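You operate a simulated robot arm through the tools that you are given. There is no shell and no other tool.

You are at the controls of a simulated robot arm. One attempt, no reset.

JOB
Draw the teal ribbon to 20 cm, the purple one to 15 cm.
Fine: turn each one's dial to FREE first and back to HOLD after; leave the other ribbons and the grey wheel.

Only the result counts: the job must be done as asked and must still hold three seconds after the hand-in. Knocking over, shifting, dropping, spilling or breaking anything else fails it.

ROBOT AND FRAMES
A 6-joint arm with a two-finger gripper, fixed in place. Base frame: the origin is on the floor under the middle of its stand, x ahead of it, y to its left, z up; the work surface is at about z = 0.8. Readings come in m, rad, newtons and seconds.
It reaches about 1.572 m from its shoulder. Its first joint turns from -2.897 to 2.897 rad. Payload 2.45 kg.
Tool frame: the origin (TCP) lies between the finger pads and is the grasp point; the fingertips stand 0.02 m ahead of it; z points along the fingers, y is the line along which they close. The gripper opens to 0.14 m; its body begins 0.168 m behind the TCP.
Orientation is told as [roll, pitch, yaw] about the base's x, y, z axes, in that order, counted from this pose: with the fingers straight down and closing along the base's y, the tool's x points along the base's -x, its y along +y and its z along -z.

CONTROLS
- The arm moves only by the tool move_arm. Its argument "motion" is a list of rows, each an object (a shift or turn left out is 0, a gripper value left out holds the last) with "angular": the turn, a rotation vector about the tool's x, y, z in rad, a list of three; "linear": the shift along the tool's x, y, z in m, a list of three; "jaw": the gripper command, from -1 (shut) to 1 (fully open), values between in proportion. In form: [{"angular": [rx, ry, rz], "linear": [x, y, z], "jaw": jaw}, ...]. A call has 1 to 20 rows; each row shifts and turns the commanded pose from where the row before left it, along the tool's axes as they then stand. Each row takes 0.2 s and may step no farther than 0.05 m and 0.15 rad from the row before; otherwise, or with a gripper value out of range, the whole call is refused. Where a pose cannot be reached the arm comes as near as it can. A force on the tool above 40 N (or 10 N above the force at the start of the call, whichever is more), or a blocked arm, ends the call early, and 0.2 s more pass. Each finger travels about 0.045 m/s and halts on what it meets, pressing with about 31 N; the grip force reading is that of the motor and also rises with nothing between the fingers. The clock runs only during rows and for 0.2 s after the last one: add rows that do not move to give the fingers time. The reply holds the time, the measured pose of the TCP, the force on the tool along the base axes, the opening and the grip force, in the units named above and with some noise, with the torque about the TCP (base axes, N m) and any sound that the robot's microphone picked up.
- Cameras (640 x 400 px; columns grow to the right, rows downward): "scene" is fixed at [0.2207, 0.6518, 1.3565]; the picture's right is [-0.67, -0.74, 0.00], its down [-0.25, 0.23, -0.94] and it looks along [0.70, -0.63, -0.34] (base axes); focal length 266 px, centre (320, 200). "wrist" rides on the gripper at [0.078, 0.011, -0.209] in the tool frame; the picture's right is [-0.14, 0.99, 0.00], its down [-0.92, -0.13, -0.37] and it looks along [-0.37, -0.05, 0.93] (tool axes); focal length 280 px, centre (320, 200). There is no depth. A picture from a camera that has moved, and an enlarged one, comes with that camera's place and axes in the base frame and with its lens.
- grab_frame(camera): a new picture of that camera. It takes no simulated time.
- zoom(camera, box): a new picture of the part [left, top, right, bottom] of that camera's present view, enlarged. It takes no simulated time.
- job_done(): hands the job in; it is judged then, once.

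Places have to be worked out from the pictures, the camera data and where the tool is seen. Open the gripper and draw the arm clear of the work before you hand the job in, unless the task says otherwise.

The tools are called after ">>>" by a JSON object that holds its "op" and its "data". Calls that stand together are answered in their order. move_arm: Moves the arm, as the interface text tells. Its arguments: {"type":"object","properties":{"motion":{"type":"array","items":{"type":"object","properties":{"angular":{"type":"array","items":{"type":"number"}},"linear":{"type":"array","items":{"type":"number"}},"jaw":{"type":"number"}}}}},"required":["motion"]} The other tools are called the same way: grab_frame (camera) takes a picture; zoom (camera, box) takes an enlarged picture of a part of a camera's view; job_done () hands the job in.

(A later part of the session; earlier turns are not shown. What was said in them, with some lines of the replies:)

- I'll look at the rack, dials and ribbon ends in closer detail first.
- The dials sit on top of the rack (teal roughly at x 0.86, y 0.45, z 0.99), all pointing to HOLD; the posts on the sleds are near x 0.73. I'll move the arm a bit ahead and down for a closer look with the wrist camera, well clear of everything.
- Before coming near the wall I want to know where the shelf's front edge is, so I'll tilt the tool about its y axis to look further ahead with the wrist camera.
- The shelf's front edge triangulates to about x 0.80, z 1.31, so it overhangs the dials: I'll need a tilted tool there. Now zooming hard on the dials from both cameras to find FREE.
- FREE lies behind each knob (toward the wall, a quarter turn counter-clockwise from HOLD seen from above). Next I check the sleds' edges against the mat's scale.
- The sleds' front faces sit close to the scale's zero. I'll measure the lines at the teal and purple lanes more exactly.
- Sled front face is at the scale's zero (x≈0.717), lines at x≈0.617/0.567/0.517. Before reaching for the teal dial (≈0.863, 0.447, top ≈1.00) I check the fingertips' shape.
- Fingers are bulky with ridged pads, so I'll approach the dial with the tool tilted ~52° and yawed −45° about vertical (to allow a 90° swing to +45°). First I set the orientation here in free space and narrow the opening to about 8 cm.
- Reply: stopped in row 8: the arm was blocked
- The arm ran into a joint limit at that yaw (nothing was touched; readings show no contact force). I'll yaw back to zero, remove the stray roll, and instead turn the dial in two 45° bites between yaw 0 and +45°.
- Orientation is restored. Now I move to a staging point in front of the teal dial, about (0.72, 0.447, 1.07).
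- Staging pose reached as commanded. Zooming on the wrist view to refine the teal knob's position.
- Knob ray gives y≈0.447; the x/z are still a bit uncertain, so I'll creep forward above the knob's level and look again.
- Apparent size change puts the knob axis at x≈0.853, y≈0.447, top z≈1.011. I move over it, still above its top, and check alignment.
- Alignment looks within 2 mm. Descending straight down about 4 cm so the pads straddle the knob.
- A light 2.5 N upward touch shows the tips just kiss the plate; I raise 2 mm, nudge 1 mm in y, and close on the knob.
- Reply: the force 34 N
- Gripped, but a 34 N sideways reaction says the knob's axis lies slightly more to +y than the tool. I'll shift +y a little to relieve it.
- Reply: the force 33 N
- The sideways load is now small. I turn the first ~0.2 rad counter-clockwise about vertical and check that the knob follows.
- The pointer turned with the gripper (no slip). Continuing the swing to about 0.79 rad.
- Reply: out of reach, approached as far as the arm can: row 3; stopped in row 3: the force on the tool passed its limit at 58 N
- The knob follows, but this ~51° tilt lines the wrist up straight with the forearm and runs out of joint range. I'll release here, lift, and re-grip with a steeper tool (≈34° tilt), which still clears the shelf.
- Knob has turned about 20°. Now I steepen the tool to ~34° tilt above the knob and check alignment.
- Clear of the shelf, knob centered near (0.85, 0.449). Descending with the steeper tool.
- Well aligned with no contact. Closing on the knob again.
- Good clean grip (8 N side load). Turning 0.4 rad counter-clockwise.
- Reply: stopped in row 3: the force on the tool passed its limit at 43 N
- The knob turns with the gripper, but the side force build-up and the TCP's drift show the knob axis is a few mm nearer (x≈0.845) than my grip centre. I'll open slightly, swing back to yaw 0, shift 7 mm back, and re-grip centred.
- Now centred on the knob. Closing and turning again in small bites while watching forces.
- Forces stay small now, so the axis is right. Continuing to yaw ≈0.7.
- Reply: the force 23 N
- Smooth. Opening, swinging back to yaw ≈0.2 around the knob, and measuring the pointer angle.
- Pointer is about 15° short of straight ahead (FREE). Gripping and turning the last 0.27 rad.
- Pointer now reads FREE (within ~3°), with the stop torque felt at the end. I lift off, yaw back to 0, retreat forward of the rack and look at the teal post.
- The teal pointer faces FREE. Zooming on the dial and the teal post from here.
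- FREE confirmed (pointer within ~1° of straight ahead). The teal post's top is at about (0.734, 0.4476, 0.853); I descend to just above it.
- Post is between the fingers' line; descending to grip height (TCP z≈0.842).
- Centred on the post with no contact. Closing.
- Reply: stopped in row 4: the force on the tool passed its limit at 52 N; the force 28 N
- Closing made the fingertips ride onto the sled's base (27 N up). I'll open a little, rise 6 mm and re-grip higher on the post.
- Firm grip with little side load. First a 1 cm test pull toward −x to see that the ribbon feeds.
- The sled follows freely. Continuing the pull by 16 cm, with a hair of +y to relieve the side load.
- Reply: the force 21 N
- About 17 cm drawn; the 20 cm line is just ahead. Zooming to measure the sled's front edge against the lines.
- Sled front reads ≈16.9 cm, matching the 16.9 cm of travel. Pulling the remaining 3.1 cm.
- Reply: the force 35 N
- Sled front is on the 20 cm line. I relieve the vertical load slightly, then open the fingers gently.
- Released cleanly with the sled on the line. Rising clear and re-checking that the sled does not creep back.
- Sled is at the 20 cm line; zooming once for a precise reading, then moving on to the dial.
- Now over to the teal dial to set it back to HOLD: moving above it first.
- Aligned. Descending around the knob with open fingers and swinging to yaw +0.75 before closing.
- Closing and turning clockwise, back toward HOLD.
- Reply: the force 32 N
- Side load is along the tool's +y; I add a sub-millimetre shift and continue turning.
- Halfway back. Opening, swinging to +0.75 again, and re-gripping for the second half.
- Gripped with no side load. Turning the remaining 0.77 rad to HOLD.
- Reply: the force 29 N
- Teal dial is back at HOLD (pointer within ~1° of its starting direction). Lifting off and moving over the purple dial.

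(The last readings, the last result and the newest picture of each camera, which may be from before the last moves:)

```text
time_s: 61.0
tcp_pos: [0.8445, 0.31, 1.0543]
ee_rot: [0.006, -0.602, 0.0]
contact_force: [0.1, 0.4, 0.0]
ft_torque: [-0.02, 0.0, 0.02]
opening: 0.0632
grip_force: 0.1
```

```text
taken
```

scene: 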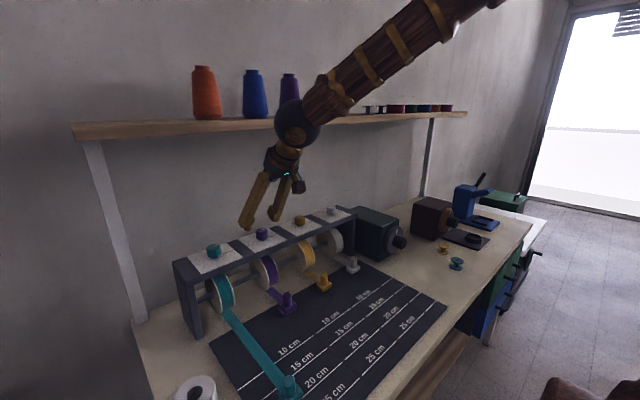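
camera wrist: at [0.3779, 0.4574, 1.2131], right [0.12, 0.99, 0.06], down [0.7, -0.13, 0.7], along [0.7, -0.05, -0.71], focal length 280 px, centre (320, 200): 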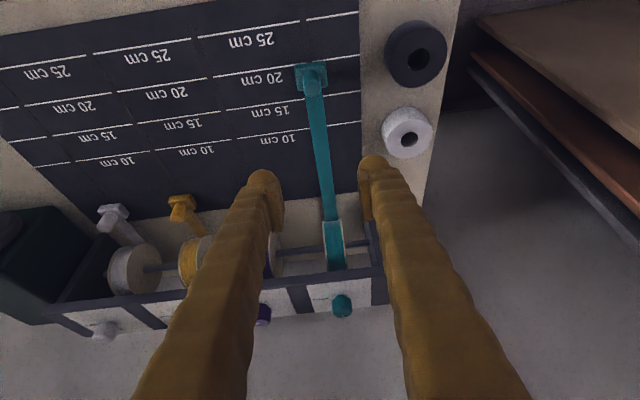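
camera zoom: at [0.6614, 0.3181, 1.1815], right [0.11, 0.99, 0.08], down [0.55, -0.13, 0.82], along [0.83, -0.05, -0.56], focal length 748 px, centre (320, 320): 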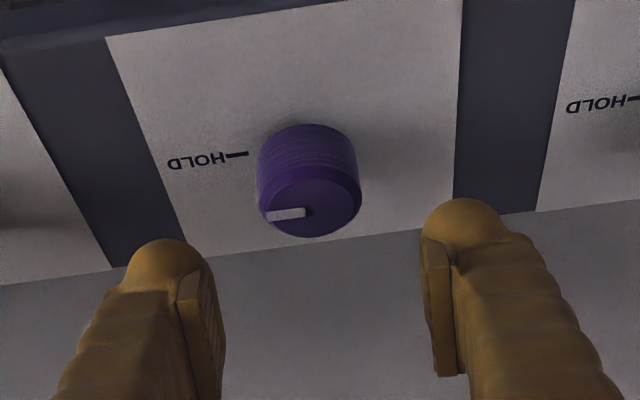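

The purple knob is framed exactly as the teal one was, so it is at y≈0.3095. Descending, small yaw to −0.05, and gripping.

>>> {"op": "move_arm", "data": {"motion": [{"linear": [0.0079, -0.0001, 0.0119]}, {"linear": [0.0079, -0.0001, 0.0119]}, {"linear": [0.0079, -0.0001, 0.0119]}, {"angular": [0.0283, 0, 0.0412]}, {}]}}

>>> {"op": "zoom", "data": {"camera": "wrist", "box": [200, 110, 440, 260]}}

```text
time_s: 62.2
tcp_pos: [0.8469, 0.3084, 1.0108]
ee_rot: [0.006, -0.601, -0.051]
contact_force: [0.4, -0.2, -0.3]
ft_torque: [0.0, -0.04, 0.01]
opening: 0.063
grip_force: 0.0
```

```text
2.67 times, centred on (320, 185) of wrist
camera zoom: at [0.6631, 0.326, 1.1372], right [0.16, 0.98, 0.08], down [0.54, -0.16, 0.82], along [0.82, -0.09, -0.56], focal length 748 px, centre (320, 240)
```

zoom: 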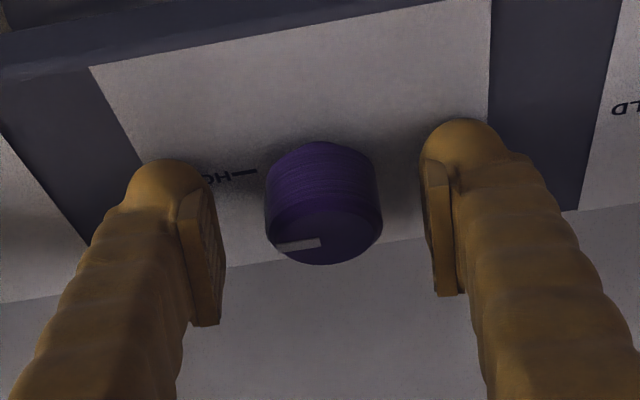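

Knob is ~1 mm toward +y of centre; nudging, closing and starting the counter-clockwise turn.

>>> {"op": "move_arm", "data": {"motion": [{"linear": [0, 0.0008, 0], "jaw": -1}, {}, {}, {}, {"angular": [-0.0565, 0, -0.0825]}, {"angular": [-0.0565, 0, -0.0825]}, {}]}}

```text
time_s: 63.7
tcp_pos: [0.8461, 0.3094, 1.0111]
ee_rot: [0.008, -0.603, 0.139]
contact_force: [6.1, 4.0, -4.0]
ft_torque: [0.11, -0.11, 0.0]
opening: 0.0328
grip_force: 44.7
stopped in row 7: the force on the tool passed its limit at 45 N (the readings are from after the stop); the commanded pose is now the measured one
```

A brief force spike stopped it; the load is now small. Continuing gently.

>>> {"op": "move_arm", "data": {"motion": [{"angular": [-0.0452, 0, -0.066]}, {"angular": [-0.0452, 0, -0.066]}, {}]}}

>>> {"op": "zoom", "data": {"camera": "wrist", "box": [200, 110, 440, 260]}}

```text
time_s: 64.5
tcp_pos: [0.8454, 0.311, 1.0108]
ee_rot: [0.007, -0.603, 0.3]
contact_force: [12.2, 23.2, -13.9]
ft_torque: [0.21, -0.28, -0.04]
opening: 0.0329
grip_force: 45.5
```

```text
2.67 times, centred on (320, 185) of wrist
camera zoom: at [0.6676, 0.2644, 1.1373], right [-0.19, 0.98, 0.08], down [0.56, 0.04, 0.83], along [0.81, 0.2, -0.56], focal length 748 px, centre (320, 240)
```

zoom: 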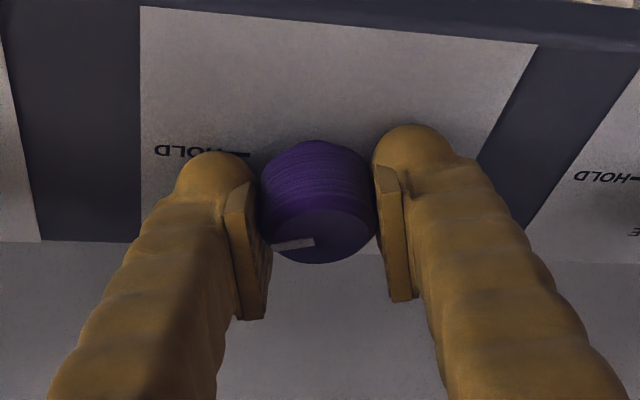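

>>> {"op": "move_arm", "data": {"motion": [{"linear": [0.0002, 0.0009, 0.0003], "angular": [-0.0452, 0, -0.066]}, {"angular": [-0.0452, 0, -0.066]}, {"angular": [-0.0452, 0, -0.066]}, {}]}}

```text
time_s: 65.5
tcp_pos: [0.8462, 0.3097, 1.0106]
ee_rot: [0.005, -0.607, 0.538]
contact_force: [12.4, 5.2, 2.9]
ft_torque: [0.22, -0.16, -0.02]
opening: 0.0328
grip_force: 45.5
```

The load eased (13 N). Turning on to about 0.75.

>>> {"op": "move_arm", "data": {"motion": [{"angular": [-0.0452, 0, -0.066]}, {"angular": [-0.0452, 0, -0.066]}, {"angular": [-0.0311, 0, -0.0454]}, {}]}}

>>> {"op": "zoom", "data": {"camera": "wrist", "box": [200, 110, 440, 260]}}

```text
time_s: 66.5
tcp_pos: [0.8461, 0.3108, 1.0109]
ee_rot: [0.005, -0.607, 0.757]
contact_force: [-2.2, -4.2, 23.3]
ft_torque: [-0.04, 0.02, 0.03]
opening: 0.0328
grip_force: 45.0
```

```text
2.67 times, centred on (320, 185) of wrist
camera zoom: at [0.7046, 0.1916, 1.1368], right [-0.6, 0.8, 0.08], down [0.49, 0.28, 0.83], along [0.64, 0.53, -0.56], focal length 748 px, centre (320, 240)
```

zoom: 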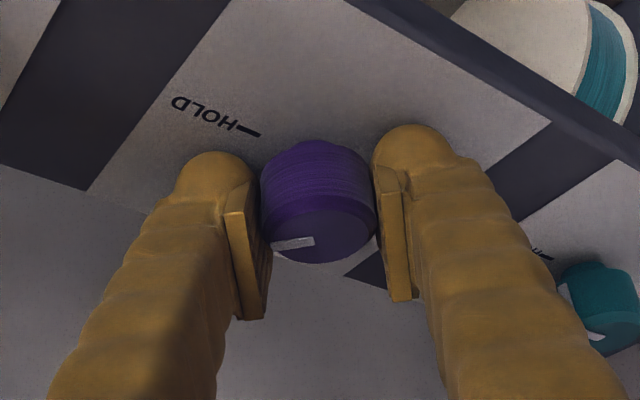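

About 46° done. Opening, swinging back to −0.05, and reading the pointer before the second bite.

>>> {"op": "move_arm", "data": {"motion": [{"jaw": -0.1}, {}, {}, {"angular": [0.0758, 0, 0.1105]}, {"angular": [0.0758, 0, 0.1105]}, {"angular": [0.0758, 0, 0.1105]}, {"angular": [0.0758, 0, 0.1105]}, {"angular": [0.0758, 0, 0.1105]}, {"angular": [0.0758, 0, 0.1105]}, {}]}}

>>> {"op": "zoom", "data": {"camera": "wrist", "box": [260, 120, 380, 220]}}

```text
time_s: 68.7
tcp_pos: [0.8467, 0.3117, 1.0099]
ee_rot: [0.007, -0.601, -0.052]
contact_force: [-0.2, 0.5, 0.6]
ft_torque: [-0.01, 0.0, 0.0]
opening: 0.063
grip_force: 0.0
```

```text
4.00 times, centred on (320, 170) of wrist
camera zoom: at [0.663, 0.3285, 1.1367], right [0.16, 0.98, 0.08], down [0.54, -0.16, 0.82], along [0.82, -0.09, -0.56], focal length 1122 px, centre (320, 320)
```

zoom: 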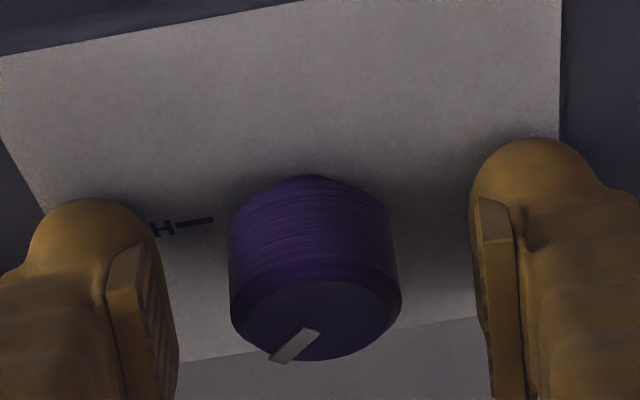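

Pointer is 45° along as expected; 0.788 rad remains. Re-centring by 1 mm, closing and turning the first part.

>>> {"op": "move_arm", "data": {"motion": [{"linear": [0, -0.001, 0], "jaw": -1}, {}, {}, {}, {}]}}

>>> {"op": "move_arm", "data": {"motion": [{"angular": [-0.0446, 0, -0.065]}, {"angular": [-0.0446, 0, -0.065]}, {"angular": [-0.0446, 0, -0.065]}, {"angular": [-0.0446, 0, -0.065]}, {}]}}

```text
time_s: 69.9
tcp_pos: [0.8456, 0.3105, 1.0098]
ee_rot: [0.006, -0.601, -0.05]
contact_force: [2.6, 7.7, -1.9]
ft_torque: [0.06, -0.04, 0.0]
opening: 0.0327
grip_force: 44.4
```

```text
time_s: 71.1
tcp_pos: [0.8475, 0.3098, 1.0117]
ee_rot: [0.006, -0.606, 0.266]
contact_force: [10.4, 15.5, -6.0]
ft_torque: [0.16, -0.27, -0.02]
opening: 0.0326
grip_force: 44.6
```

Loads are low. Turning the remaining 0.47 rad.

>>> {"op": "move_arm", "data": {"motion": [{"linear": [0, 0.0006, 0], "angular": [-0.0445, 0, -0.0649]}, {"angular": [-0.0445, 0, -0.0649]}, {"angular": [-0.0445, 0, -0.0649]}, {"angular": [-0.0445, 0, -0.0649]}, {"angular": [-0.0445, 0, -0.0649]}, {"angular": [-0.0445, 0, -0.0649]}, {}]}}

>>> {"op": "move_arm", "data": {"motion": [{"jaw": -0.1}, {}, {}, {}]}}

>>> {"op": "zoom", "data": {"camera": "wrist", "box": [260, 120, 380, 220]}}

```text
time_s: 72.7
tcp_pos: [0.8459, 0.3101, 1.0111]
ee_rot: [0.006, -0.607, 0.739]
contact_force: [1.4, 7.5, 12.9]
ft_torque: [0.2, 0.06, -0.77]
opening: 0.033
grip_force: 44.9
```

```text
time_s: 73.7
tcp_pos: [0.8459, 0.3116, 1.0121]
ee_rot: [0.006, -0.609, 0.738]
contact_force: [0.0, 0.2, 0.7]
ft_torque: [0.0, -0.01, -0.01]
opening: 0.063
grip_force: 0.1
```

```text
4.00 times, centred on (320, 170) of wrist
camera zoom: at [0.7027, 0.1934, 1.1364], right [-0.58, 0.81, 0.08], down [0.49, 0.27, 0.83], along [0.65, 0.52, -0.56], focal length 1122 px, centre (320, 320)
```

zoom: 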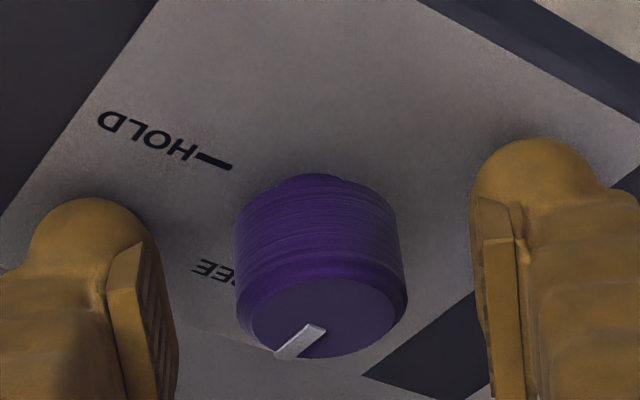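

Purple dial is at FREE (end-stop torque felt, pointer within ~2°). Lifting off and retreating to above the purple post.

>>> {"op": "move_arm", "data": {"motion": [{"linear": [-0.0141, 0, -0.0206]}, {"linear": [-0.0141, 0, -0.0206]}, {"angular": [0.0697, 0, 0.1014]}, {"angular": [0.0697, 0, 0.1014]}, {"angular": [0.0697, 0, 0.1014]}, {"angular": [0.0697, 0, 0.1014]}, {"angular": [0.0697, 0, 0.1014]}, {"angular": [0.0697, 0, 0.1014]}, {"linear": [0.0399, 0, -0.0273]}, {"linear": [0.0399, 0, -0.0273]}, {"linear": [0.0399, 0, -0.0273]}, {"angular": [0, 0.1, 0]}, {"angular": [0, 0.1, 0]}, {}]}}

>>> {"op": "zoom", "data": {"camera": "wrist", "box": [240, 50, 400, 150]}}

>>> {"op": "zoom", "data": {"camera": "wrist", "box": [280, 210, 440, 290]}}

```text
time_s: 76.7
tcp_pos: [0.6994, 0.3099, 1.0613]
ee_rot: [0.008, -0.403, 0.0]
contact_force: [0.5, 0.9, -0.2]
ft_torque: [0.0, 0.0, -0.02]
opening: 0.063
grip_force: 0.0
```

```text
4.00 times, centred on (320, 100) of wrist
camera zoom: at [0.5452, 0.3181, 1.2221], right [0.12, 0.99, 0.06], down [0.7, -0.13, 0.7], along [0.7, -0.04, -0.71], focal length 1122 px, centre (320, 600)
```

zoom: 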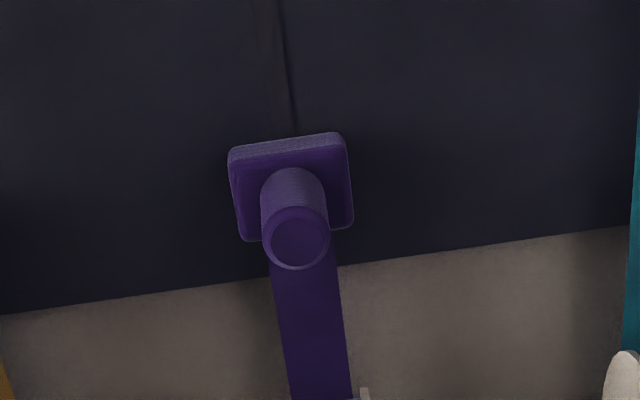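

```text
4.00 times, centred on (360, 250) of wrist
camera zoom: at [0.5452, 0.3181, 1.2221], right [0.12, 0.99, 0.06], down [0.7, -0.13, 0.7], along [0.7, -0.04, -0.71], focal length 1122 px, centre (160, 0)
```

zoom: 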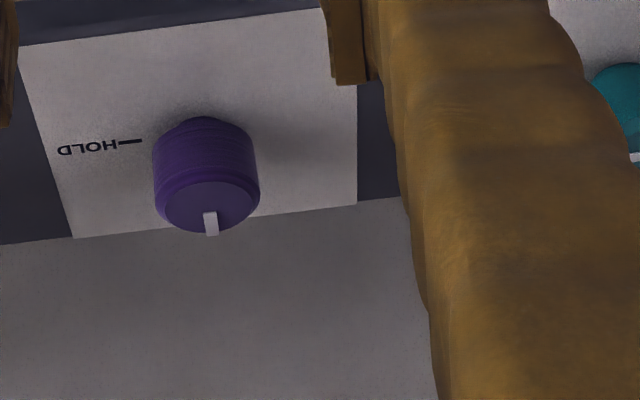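

FREE confirmed. Descending to just above the purple post, and trimming the slight roll.

>>> {"op": "move_arm", "data": {"motion": [{"linear": [0.0085, 0, 0.041], "angular": [0.007, 0, 0]}, {"linear": [0.0085, 0, 0.041]}, {"linear": [0.0085, 0, 0.041]}, {"linear": [0.0085, 0, 0.041]}, {}]}}

>>> {"op": "zoom", "data": {"camera": "wrist", "box": [200, 90, 440, 240]}}

```text
time_s: 77.9
tcp_pos: [0.7342, 0.3101, 0.895]
ee_rot: [0.0, -0.402, -0.001]
contact_force: [0.6, 0.2, 0.3]
ft_torque: [-0.02, -0.02, 0.01]
opening: 0.0629
grip_force: 0.1
```

```text
2.67 times, centred on (320, 165) of wrist
camera zoom: at [0.5791, 0.32, 1.0558], right [0.13, 0.99, 0.05], down [0.7, -0.13, 0.7], along [0.7, -0.05, -0.71], focal length 748 px, centre (320, 293)
```

zoom: 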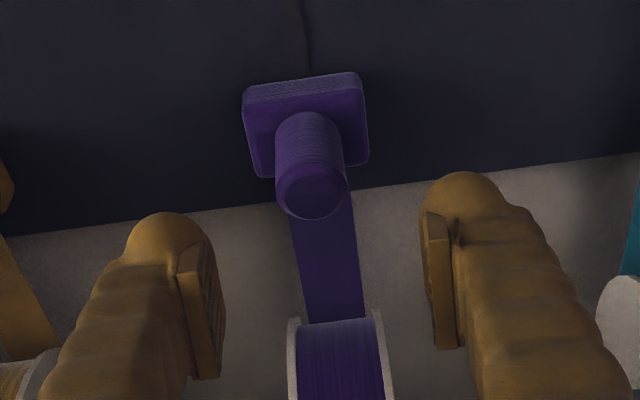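

The post is ~2–3 mm toward −y; I correct while descending to the grip height used before (z≈0.853).

>>> {"op": "move_arm", "data": {"motion": [{"linear": [0.0055, -0.0007, 0.0129]}, {"linear": [0.0055, -0.0007, 0.0129]}, {"linear": [0.0055, -0.0006, 0.0129]}, {}]}}

>>> {"op": "zoom", "data": {"camera": "wrist", "box": [200, 90, 440, 240]}}

```text
time_s: 78.9
tcp_pos: [0.7321, 0.3085, 0.8535]
ee_rot: [-0.001, -0.402, 0.0]
contact_force: [0.8, -0.1, 0.0]
ft_torque: [0.01, 0.02, 0.02]
opening: 0.0631
grip_force: 0.1
```

```text
2.67 times, centred on (320, 165) of wrist
camera zoom: at [0.5788, 0.3177, 1.0136], right [0.13, 0.99, 0.05], down [0.7, -0.13, 0.7], along [0.7, -0.05, -0.71], focal length 748 px, centre (320, 293)
```

zoom: 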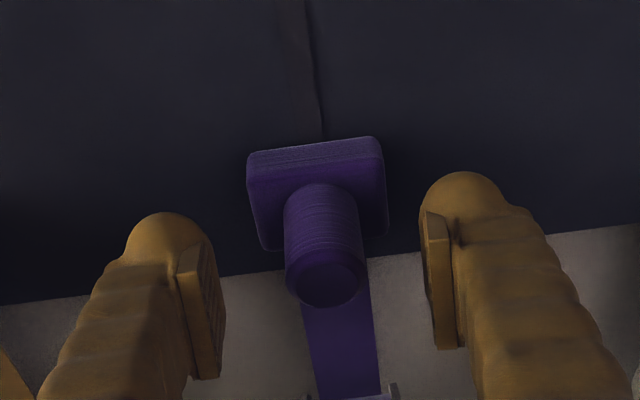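

Nudging +1 mm to centre, then closing on the purple post.

>>> {"op": "move_arm", "data": {"motion": [{"linear": [0, 0.0012, 0]}, {"jaw": -1}, {}, {}, {}, {}]}}

>>> {"op": "zoom", "data": {"camera": "wrist", "box": [200, 90, 440, 240]}}

```text
time_s: 80.3
tcp_pos: [0.7342, 0.3097, 0.8536]
ee_rot: [0.0, -0.404, 0.0]
contact_force: [-0.9, 27.2, -8.8]
ft_torque: [0.3, -0.01, -0.11]
opening: 0.0226
grip_force: 45.0
```

```text
2.67 times, centred on (320, 165) of wrist
camera zoom: at [0.579, 0.3195, 1.0134], right [0.13, 0.99, 0.05], down [0.7, -0.13, 0.7], along [0.7, -0.05, -0.71], focal length 748 px, centre (320, 293)
```

zoom: 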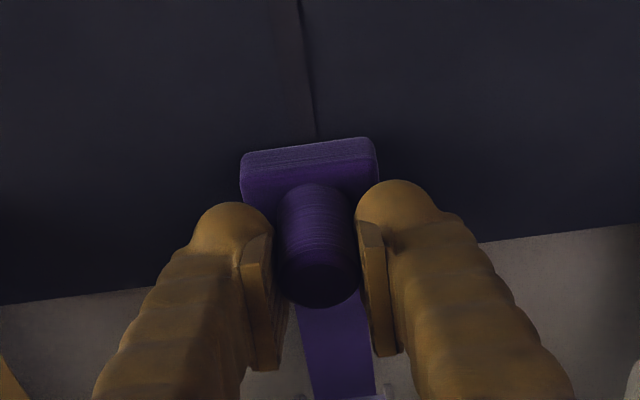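

Gripped; a +y side load of 27 N, so I add a small +y trim and do a 1 cm test pull.

>>> {"op": "move_arm", "data": {"motion": [{"linear": [0, 0.0008, 0]}, {"linear": [0.0046, 0, -0.00196]}, {"linear": [0.0046, 0, -0.00196]}, {}]}}

>>> {"op": "zoom", "data": {"camera": "scene", "box": [220, 250, 340, 340]}}

```text
time_s: 81.3
tcp_pos: [0.724, 0.3095, 0.853]
ee_rot: [0.0, -0.404, -0.001]
contact_force: [-0.4, 18.3, -10.6]
ft_torque: [0.24, -0.02, -0.13]
opening: 0.0224
grip_force: 45.2
```

```text
4.44 times, centred on (280, 295) of scene
camera zoom: at [0.2207, 0.6518, 1.3565], right [-0.67, -0.74, 0.0], down [-0.25, 0.23, -0.94], along [0.7, -0.63, -0.34], focal length 1181 px, centre (498, -222)
```

zoom: 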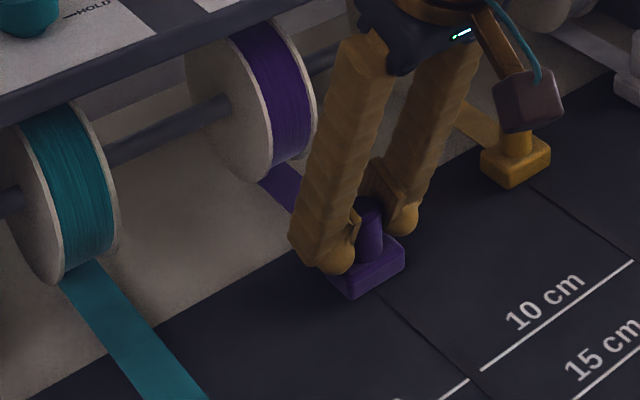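

The purple sled follows freely. Pulling 11 cm more, then measuring.

>>> {"op": "move_arm", "data": {"motion": [{"linear": [0.02023, 0.0003, -0.00865]}, {"linear": [0.02023, 0.0002, -0.00865]}, {"linear": [0.02023, 0, -0.00865]}, {"linear": [0.02023, 0, -0.00865]}, {"linear": [0.02023, 0, -0.00865]}, {}]}}

>>> {"op": "zoom", "data": {"camera": "wrist", "box": [240, 80, 400, 200]}}

```text
time_s: 82.7
tcp_pos: [0.6147, 0.3102, 0.8534]
ee_rot: [-0.002, -0.402, 0.0]
contact_force: [-0.6, -14.7, -33.8]
ft_torque: [-0.18, -0.13, 0.06]
opening: 0.0221
grip_force: 45.0
```

```text
3.33 times, centred on (320, 140) of wrist
camera zoom: at [0.4588, 0.3204, 1.014], right [0.13, 0.99, 0.05], down [0.7, -0.13, 0.7], along [0.7, -0.05, -0.71], focal length 935 px, centre (320, 400)
```

zoom: 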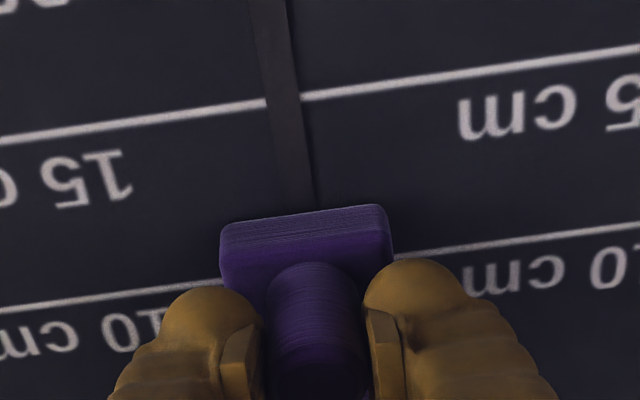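

Sled front reads ≈12.0 cm. Pulling the last 3.05 cm, with a small downward trim to relieve the vertical load.

>>> {"op": "move_arm", "data": {"motion": [{"linear": [0.0143, -0.0003, -0.0054]}, {"linear": [0.01403, -0.0001, -0.006]}, {}, {}]}}

>>> {"op": "zoom", "data": {"camera": "wrist", "box": [240, 80, 400, 200]}}

```text
time_s: 83.1
tcp_pos: [0.5979, 0.3106, 0.8535]
ee_rot: [-0.003, -0.401, 0.0]
contact_force: [0.0, 3.5, -7.0]
ft_torque: [0.0, -0.01, -0.02]
opening: 0.0223
grip_force: 44.6
stopped in row 2: the force on the tool passed its limit at 49 N (the readings are from after the stop); the commanded pose is now the measured one
```

```text
3.33 times, centred on (320, 140) of wrist
camera zoom: at [0.4426, 0.3202, 1.0142], right [0.13, 0.99, 0.05], down [0.7, -0.13, 0.7], along [0.7, -0.05, -0.71], focal length 935 px, centre (320, 400)
```

zoom: 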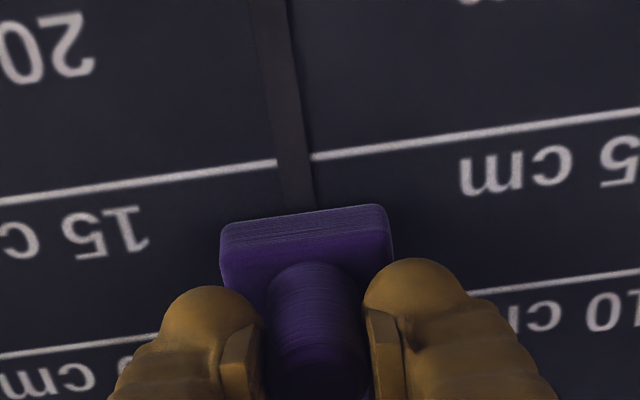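

A transient force stop at 13.6 cm; loads are small again. Finishing the remaining ≈1.4 cm.

>>> {"op": "move_arm", "data": {"motion": [{"linear": [0.00654, 0, -0.00277]}, {"linear": [0.00654, 0, -0.00277]}, {}, {}]}}

>>> {"op": "zoom", "data": {"camera": "wrist", "box": [240, 80, 400, 200]}}

```text
time_s: 84.1
tcp_pos: [0.5841, 0.3103, 0.8541]
ee_rot: [0.001, -0.401, 0.002]
contact_force: [-0.3, 18.9, -27.8]
ft_torque: [0.2, -0.09, -0.07]
opening: 0.0225
grip_force: 45.1
```

```text
3.33 times, centred on (320, 140) of wrist
camera zoom: at [0.4289, 0.32, 1.0143], right [0.13, 0.99, 0.05], down [0.7, -0.13, 0.7], along [0.7, -0.05, -0.71], focal length 935 px, centre (320, 400)
```

zoom: 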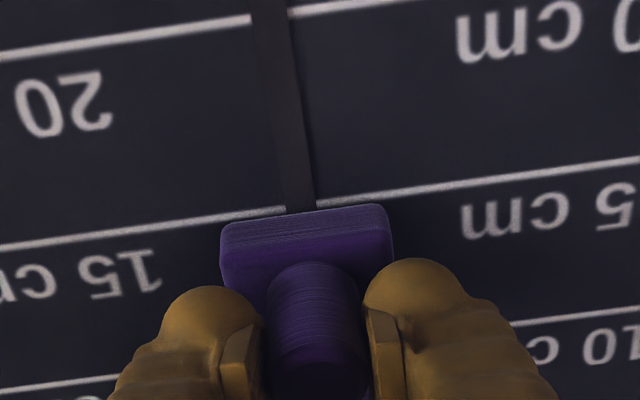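

Purple sled front is on the 15 cm line (15.0 cm of travel). Relieving the load and opening gently.

>>> {"op": "move_arm", "data": {"motion": [{"linear": [0.0002, 0.0004, 0.0005]}, {}, {"jaw": -0.3}, {}, {}, {}]}}

>>> {"op": "move_arm", "data": {"motion": [{"linear": [-0.0157, 0, -0.0368], "jaw": -0.1}, {"linear": [-0.0157, 0, -0.0368]}, {"linear": [-0.0157, 0, -0.0368]}, {"linear": [-0.0157, 0, -0.0368]}, {"linear": [-0.0157, 0, -0.0368]}, {}]}}

>>> {"op": "grab_frame", "data": {"camera": "wrist"}}

>>> {"op": "zoom", "data": {"camera": "wrist", "box": [270, 40, 430, 140]}}

```text
time_s: 85.5
tcp_pos: [0.5838, 0.31, 0.8534]
ee_rot: [-0.001, -0.401, 0.0]
contact_force: [0.1, 0.9, 0.9]
ft_torque: [0.03, 0.02, 0.0]
opening: 0.0489
grip_force: 0.1
```

```text
time_s: 86.9
tcp_pos: [0.5853, 0.3097, 1.0542]
ee_rot: [-0.003, -0.4, -0.001]
contact_force: [1.1, 0.4, -0.4]
ft_torque: [0.01, -0.02, -0.02]
opening: 0.0633
grip_force: 0.0
```

```text
taken
camera wrist: at [0.4305, 0.3211, 1.2151], right [0.13, 0.99, 0.05], down [0.7, -0.13, 0.7], along [0.7, -0.05, -0.71], focal length 280 px, centre (320, 200)
```

wrist: 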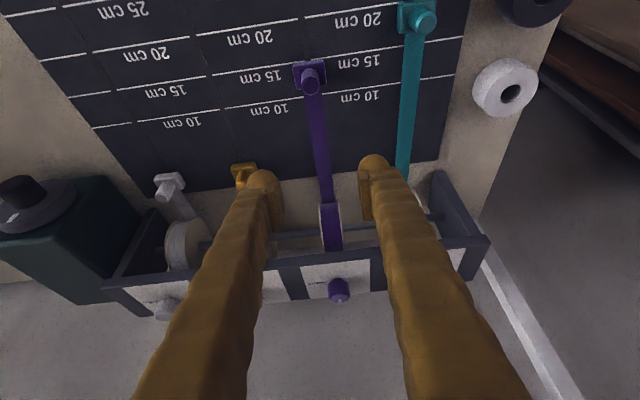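

```text
4.00 times, centred on (350, 90) of wrist
camera zoom: at [0.4305, 0.3211, 1.2151], right [0.13, 0.99, 0.05], down [0.7, -0.13, 0.7], along [0.7, -0.05, -0.71], focal length 1122 px, centre (200, 640)
```

zoom: 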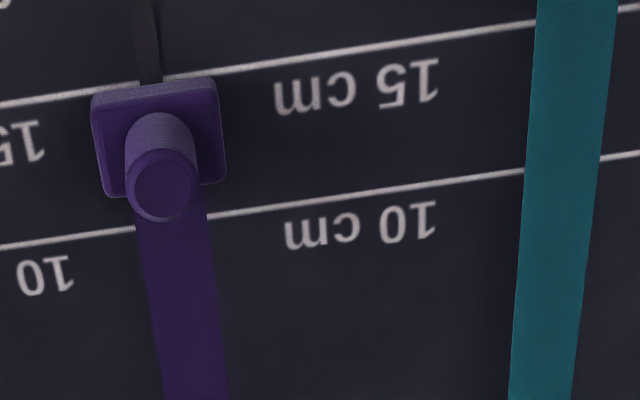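

Purple sled holds on the 15 cm line. Moving back above the purple dial to return it to HOLD.

>>> {"op": "move_arm", "data": {"motion": [{"linear": [-0.0355, 0, 0.015]}, {"linear": [-0.0355, 0, 0.015]}, {"linear": [-0.0355, 0, 0.015]}, {"angular": [0, -0.1, 0]}, {"angular": [0, -0.1, 0]}, {"linear": [-0.0395, 0, 0.0273]}, {"linear": [-0.0395, 0, 0.0273]}, {"linear": [-0.0395, 0, 0.0273]}, {}]}}

>>> {"op": "zoom", "data": {"camera": "wrist", "box": [200, 80, 440, 230]}}

```text
time_s: 88.9
tcp_pos: [0.8441, 0.3128, 1.0524]
ee_rot: [-0.002, -0.602, 0.001]
contact_force: [-0.1, 0.0, -0.5]
ft_torque: [0.02, -0.02, -0.01]
opening: 0.063
grip_force: 0.0
```

```text
2.67 times, centred on (320, 155) of wrist
camera zoom: at [0.6605, 0.3233, 1.1786], right [0.11, 0.99, 0.08], down [0.55, -0.13, 0.82], along [0.83, -0.05, -0.56], focal length 748 px, centre (320, 320)
```

zoom: 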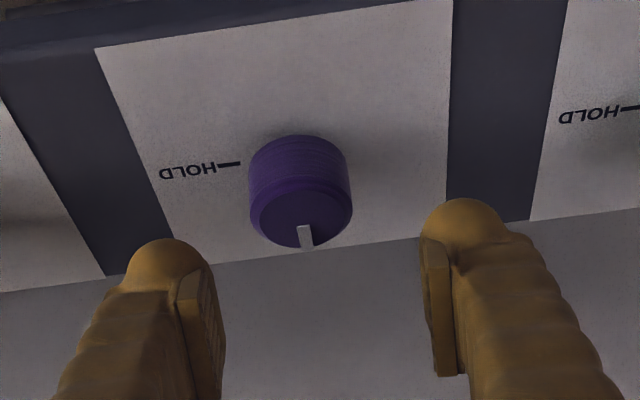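

Knob is ~2.6 mm toward −y of centre; correcting while descending, then swinging open-fingered to yaw +0.75.

>>> {"op": "move_arm", "data": {"motion": [{"linear": [0.0074, -0.0009, 0.0117]}, {"linear": [0.0074, -0.0009, 0.0117]}, {"linear": [0.0074, -0.0009, 0.0117]}, {"angular": [-0.0707, 0, -0.1031]}, {"angular": [-0.0707, 0, -0.1031]}, {"angular": [-0.0707, 0, -0.1031]}, {"angular": [-0.0707, 0, -0.1031]}, {"angular": [-0.0707, 0, -0.1031]}, {"angular": [-0.0707, 0, -0.1031]}, {}]}}

>>> {"op": "zoom", "data": {"camera": "wrist", "box": [200, 110, 440, 260]}}

```text
time_s: 91.1
tcp_pos: [0.845, 0.3076, 1.012]
ee_rot: [-0.002, -0.6, 0.753]
contact_force: [1.1, -0.3, -0.3]
ft_torque: [0.02, 0.03, -0.01]
opening: 0.0632
grip_force: 0.2
```

```text
2.67 times, centred on (320, 185) of wrist
camera zoom: at [0.7026, 0.1901, 1.1387], right [-0.59, 0.8, 0.08], down [0.49, 0.28, 0.82], along [0.64, 0.53, -0.56], focal length 748 px, centre (320, 240)
```

zoom: 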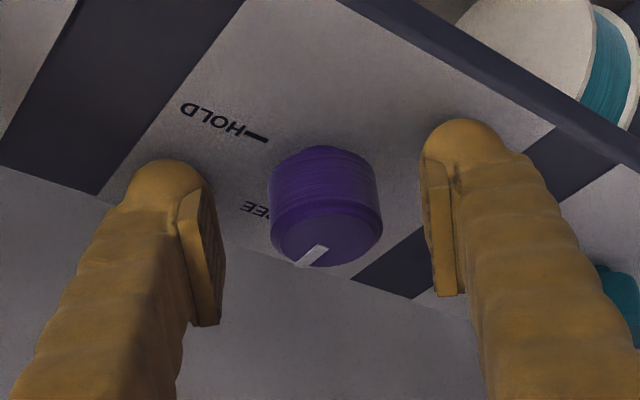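

Trimming ~1 mm, closing and turning clockwise.

>>> {"op": "move_arm", "data": {"motion": [{"linear": [-0.0008, 0.0013, 0.0006]}, {"jaw": -1}, {}, {}, {}, {}]}}

>>> {"op": "move_arm", "data": {"motion": [{"angular": [0.0452, 0, 0.066]}, {"angular": [0.0452, 0, 0.066]}, {"angular": [0.0452, 0, 0.066]}, {"angular": [0.0452, 0, 0.066]}, {}]}}

```text
time_s: 92.5
tcp_pos: [0.8444, 0.308, 1.0114]
ee_rot: [-0.001, -0.601, 0.75]
contact_force: [-5.8, 9.5, -0.5]
ft_torque: [0.17, 0.04, -0.03]
opening: 0.0331
grip_force: 44.4
```

```text
time_s: 93.7
tcp_pos: [0.8429, 0.3095, 1.0118]
ee_rot: [-0.002, -0.6, 0.43]
contact_force: [-19.5, 7.5, 4.2]
ft_torque: [0.19, 0.13, 0.02]
opening: 0.0326
grip_force: 45.4
```

>>> {"op": "move_arm", "data": {"motion": [{"linear": [0.0005, 0.0003, -0.0003], "angular": [0.0452, 0, 0.066]}, {"angular": [0.0452, 0, 0.066]}, {"angular": [0.0452, 0, 0.066]}, {}]}}

>>> {"op": "move_arm", "data": {"motion": [{"angular": [0.0452, 0, 0.066]}, {"angular": [0.0452, 0, 0.066]}, {"angular": [0.0452, 0, 0.066]}, {}]}}

>>> {"op": "zoom", "data": {"camera": "wrist", "box": [200, 110, 440, 260]}}

```text
time_s: 94.7
tcp_pos: [0.8444, 0.3096, 1.0111]
ee_rot: [-0.001, -0.602, 0.192]
contact_force: [1.9, 12.6, 1.8]
ft_torque: [0.23, -0.19, 0.01]
opening: 0.0327
grip_force: 45.1
```

```text
time_s: 95.7
tcp_pos: [0.8451, 0.3106, 1.0117]
ee_rot: [-0.003, -0.601, -0.051]
contact_force: [4.9, 14.5, 6.1]
ft_torque: [0.23, -0.13, 0.01]
opening: 0.0328
grip_force: 45.4
```

```text
2.67 times, centred on (320, 185) of wrist
camera zoom: at [0.6612, 0.3292, 1.1385], right [0.16, 0.98, 0.08], down [0.54, -0.15, 0.83], along [0.82, -0.09, -0.56], focal length 748 px, centre (320, 240)
```

zoom: 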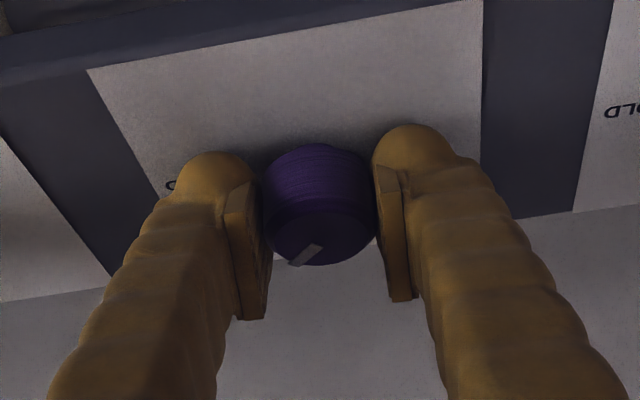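

Halfway back with low loads. Opening, swinging to +0.75 and re-gripping for the second half.

>>> {"op": "move_arm", "data": {"motion": [{"jaw": -0.1}, {}, {}, {"angular": [-0.0754, 0, -0.11]}, {"angular": [-0.0754, 0, -0.11]}, {"angular": [-0.0754, 0, -0.11]}, {"angular": [-0.0754, 0, -0.11]}, {"angular": [-0.0754, 0, -0.11]}, {"angular": [-0.0754, 0, -0.11]}, {}]}}

>>> {"op": "zoom", "data": {"camera": "wrist", "box": [260, 120, 380, 220]}}

```text
time_s: 97.9
tcp_pos: [0.8444, 0.3098, 1.0112]
ee_rot: [-0.001, -0.6, 0.751]
contact_force: [-0.5, -0.2, -0.4]
ft_torque: [0.02, -0.01, -0.02]
opening: 0.0627
grip_force: 0.1
```

```text
4.00 times, centred on (320, 170) of wrist
camera zoom: at [0.7014, 0.1919, 1.1383], right [-0.59, 0.8, 0.08], down [0.49, 0.28, 0.82], along [0.64, 0.53, -0.56], focal length 1122 px, centre (320, 320)
```

zoom: 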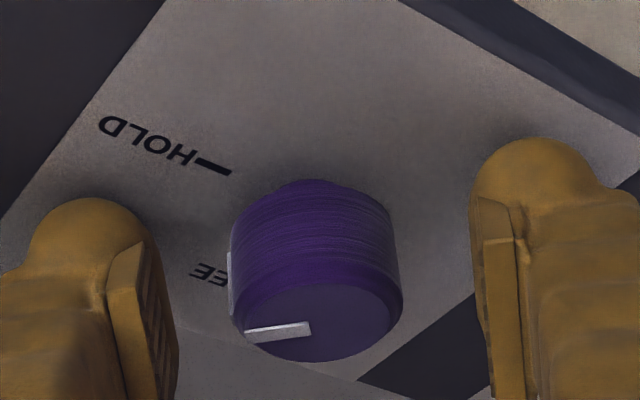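

Pointer is at −46°, so 0.766 rad remain to HOLD. Closing and turning.

>>> {"op": "move_arm", "data": {"motion": [{"linear": [0, -0.0004, 0], "jaw": -1}, {}, {}, {}, {}]}}

>>> {"op": "move_arm", "data": {"motion": [{"angular": [0.0432, 0, 0.0632]}, {"angular": [0.0432, 0, 0.0632]}, {"angular": [0.0432, 0, 0.0632]}, {"angular": [0.0432, 0, 0.0632]}, {"angular": [0.0432, 0, 0.0632]}, {}]}}

```text
time_s: 99.1
tcp_pos: [0.8449, 0.3097, 1.0109]
ee_rot: [-0.002, -0.601, 0.751]
contact_force: [-0.3, 0.9, -0.5]
ft_torque: [0.03, 0.01, 0.01]
opening: 0.0325
grip_force: 45.0
```

```text
time_s: 100.5
tcp_pos: [0.8441, 0.3102, 1.0114]
ee_rot: [-0.001, -0.598, 0.369]
contact_force: [-11.7, 18.3, -1.7]
ft_torque: [0.27, 0.06, 0.01]
opening: 0.0328
grip_force: 44.7
```

>>> {"op": "move_arm", "data": {"motion": [{"linear": [0, 0.0005, 0], "angular": [0.0432, 0, 0.0632]}, {"angular": [0.0432, 0, 0.0632]}, {"angular": [0.0432, 0, 0.0632]}, {"angular": [0.0432, 0, 0.0632]}, {"angular": [0.0432, 0, 0.0632]}, {}]}}

>>> {"op": "move_arm", "data": {"motion": [{"jaw": -0.1}, {}, {}, {}]}}

>>> {"op": "zoom", "data": {"camera": "wrist", "box": [260, 120, 380, 220]}}

```text
time_s: 101.9
tcp_pos: [0.8446, 0.3107, 1.0115]
ee_rot: [-0.003, -0.603, -0.016]
contact_force: [-3.3, 10.5, -2.3]
ft_torque: [0.12, 0.0, 0.0]
opening: 0.033
grip_force: 44.7
```

```text
time_s: 102.9
tcp_pos: [0.8442, 0.3095, 1.0112]
ee_rot: [-0.002, -0.602, -0.015]
contact_force: [-1.1, 1.1, 0.3]
ft_torque: [0.01, -0.01, 0.03]
opening: 0.063
grip_force: 0.1
```

```text
4.00 times, centred on (320, 170) of wrist
camera zoom: at [0.6603, 0.3228, 1.1387], right [0.13, 0.99, 0.08], down [0.55, -0.14, 0.82], along [0.83, -0.06, -0.56], focal length 1122 px, centre (320, 320)
```

zoom: 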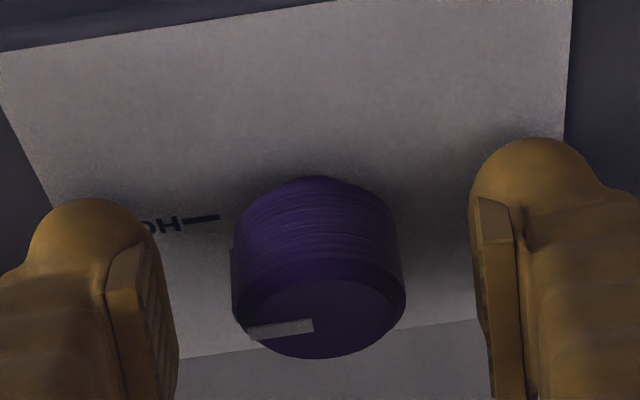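

Purple dial is back at HOLD (pointer ~1° from its original direction). Lifting off, retreating clear and opening fully for a final inspection.

>>> {"op": "move_arm", "data": {"motion": [{"linear": [-0.0122, 0, -0.0177]}, {"linear": [-0.0122, 0, -0.0177]}, {"linear": [0.0399, 0, -0.0273]}, {"linear": [0.0399, 0, -0.0273]}, {"linear": [0.0399, 0, -0.0273]}, {"linear": [0.0399, 0, -0.0273]}, {"linear": [-0.0226, 0, -0.033], "jaw": 1}, {"linear": [-0.0226, 0, -0.033]}, {"linear": [-0.0226, 0, -0.033]}, {"linear": [-0.0226, 0, -0.033]}, {"linear": [0.0399, 0, -0.0273]}, {"linear": [0.0399, 0, -0.0273]}, {"linear": [0.0399, 0, -0.0273]}, {}, {}]}}

>>> {"op": "grab_frame", "data": {"camera": "scene"}}

>>> {"op": "grab_frame", "data": {"camera": "wrist"}}

```text
time_s: 106.1
tcp_pos: [0.5065, 0.3136, 1.2117]
ee_rot: [0.001, -0.601, -0.016]
contact_force: [-0.7, -0.8, -0.3]
ft_torque: [0.01, 0.01, 0.01]
opening: 0.1401
grip_force: 0.1
```

```text
taken
```

scene: 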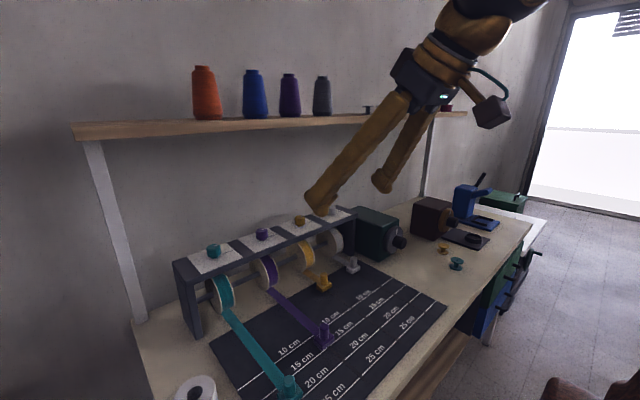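

```text
taken
camera wrist: at [0.3233, 0.3272, 1.3394], right [0.13, 0.99, 0.08], down [0.55, -0.14, 0.82], along [0.83, -0.06, -0.56], focal length 280 px, centre (320, 200)
```

wrist: 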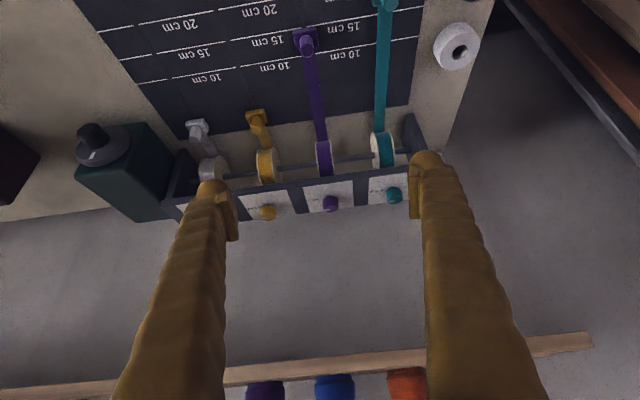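

Everything else looks undisturbed. Close-ups of both dials and both sleds for a final check.

>>> {"op": "zoom", "data": {"camera": "scene", "box": [185, 220, 285, 280]}}

>>> {"op": "zoom", "data": {"camera": "scene", "box": [290, 310, 370, 360]}}

>>> {"op": "zoom", "data": {"camera": "scene", "box": [260, 350, 340, 400]}}

>>> {"op": "zoom", "data": {"camera": "wrist", "box": [280, 180, 420, 220]}}

```text
6.40 times, centred on (235, 250) of scene
camera zoom: at [0.2207, 0.6518, 1.3565], right [-0.67, -0.74, 0.0], down [-0.25, 0.23, -0.94], along [0.7, -0.63, -0.34], focal length 1701 px, centre (864, -120)
```

zoom: 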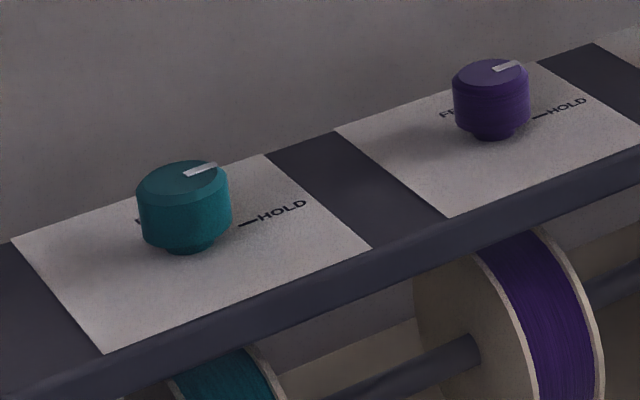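

```text
8.00 times, centred on (330, 335) of scene
camera zoom: at [0.2207, 0.6518, 1.3565], right [-0.67, -0.74, 0.0], down [-0.25, 0.23, -0.94], along [0.7, -0.63, -0.34], focal length 2126 px, centre (240, -880)
```

zoom: 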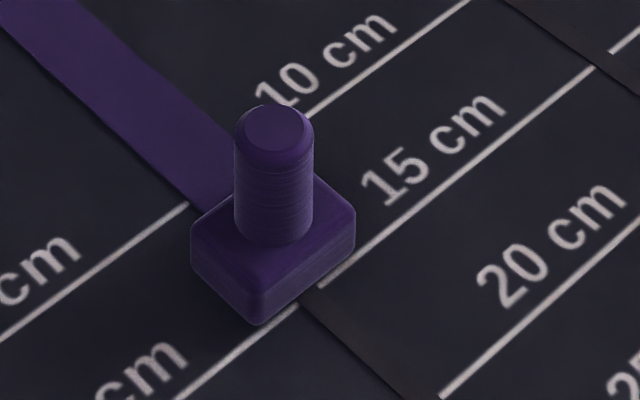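

```text
8.00 times, centred on (300, 375) of scene
camera zoom: at [0.2207, 0.6518, 1.3565], right [-0.67, -0.74, 0.0], down [-0.25, 0.23, -0.94], along [0.7, -0.63, -0.34], focal length 2126 px, centre (480, -1200)
```

zoom: 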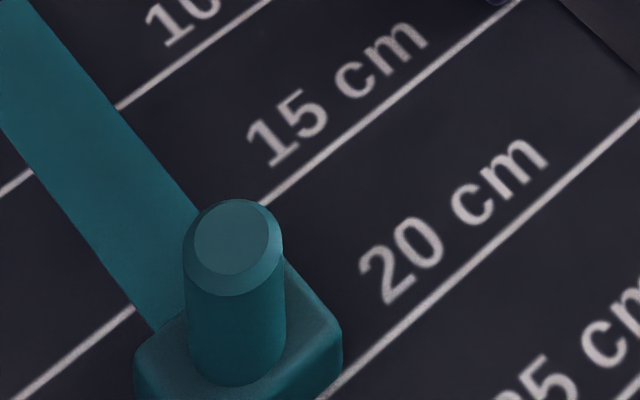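

```text
4.57 times, centred on (350, 200) of wrist
camera zoom: at [0.3233, 0.3272, 1.3394], right [0.13, 0.99, 0.08], down [0.55, -0.14, 0.82], along [0.83, -0.06, -0.56], focal length 1282 px, centre (183, 200)
```

zoom: 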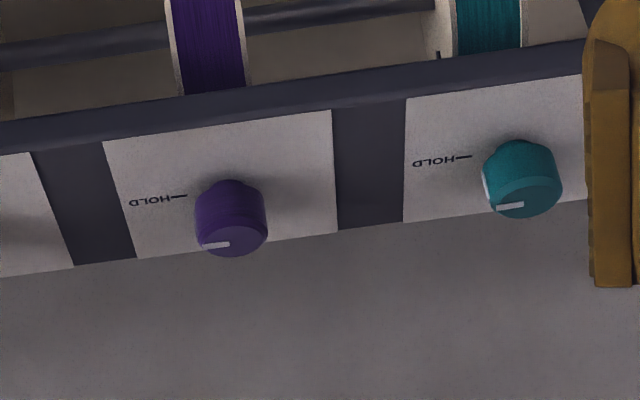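

Both pointers are on HOLD. The teal sled sits at 20 cm, the purple at 15 cm, and the other ribbons and the grey wheel are untouched. The gripper is open and clear, so I'm handing in.

>>> {"op": "job_done", "data": {}}

```text
The job is handed in.
```

I drew the teal ribbon to 20 cm and the purple one to 15 cm, and handed the job in. I don't have the judge's result.

- **Lengths:** The front edge of each sled sits on its line to within about 1–2 mm. The arm's measured travel was 20.0 cm for teal and 15.0 cm for purple. Neither sled crept back after I let go.
- **Dials:** I turned each dial to FREE before pulling and back to HOLD afterwards. Both pointers ended within about 1° of where they started.
- **Everything else:** I didn't touch the other ribbons or the grey wheel, and they look unmoved in the final pictures. The arm finished clear of the bench with the gripper open.

Force-limit stops interrupted the dial turns, the first grip on the teal post and the purple pull. Each time I eased the load and carried on; nothing appeared shifted or damaged.
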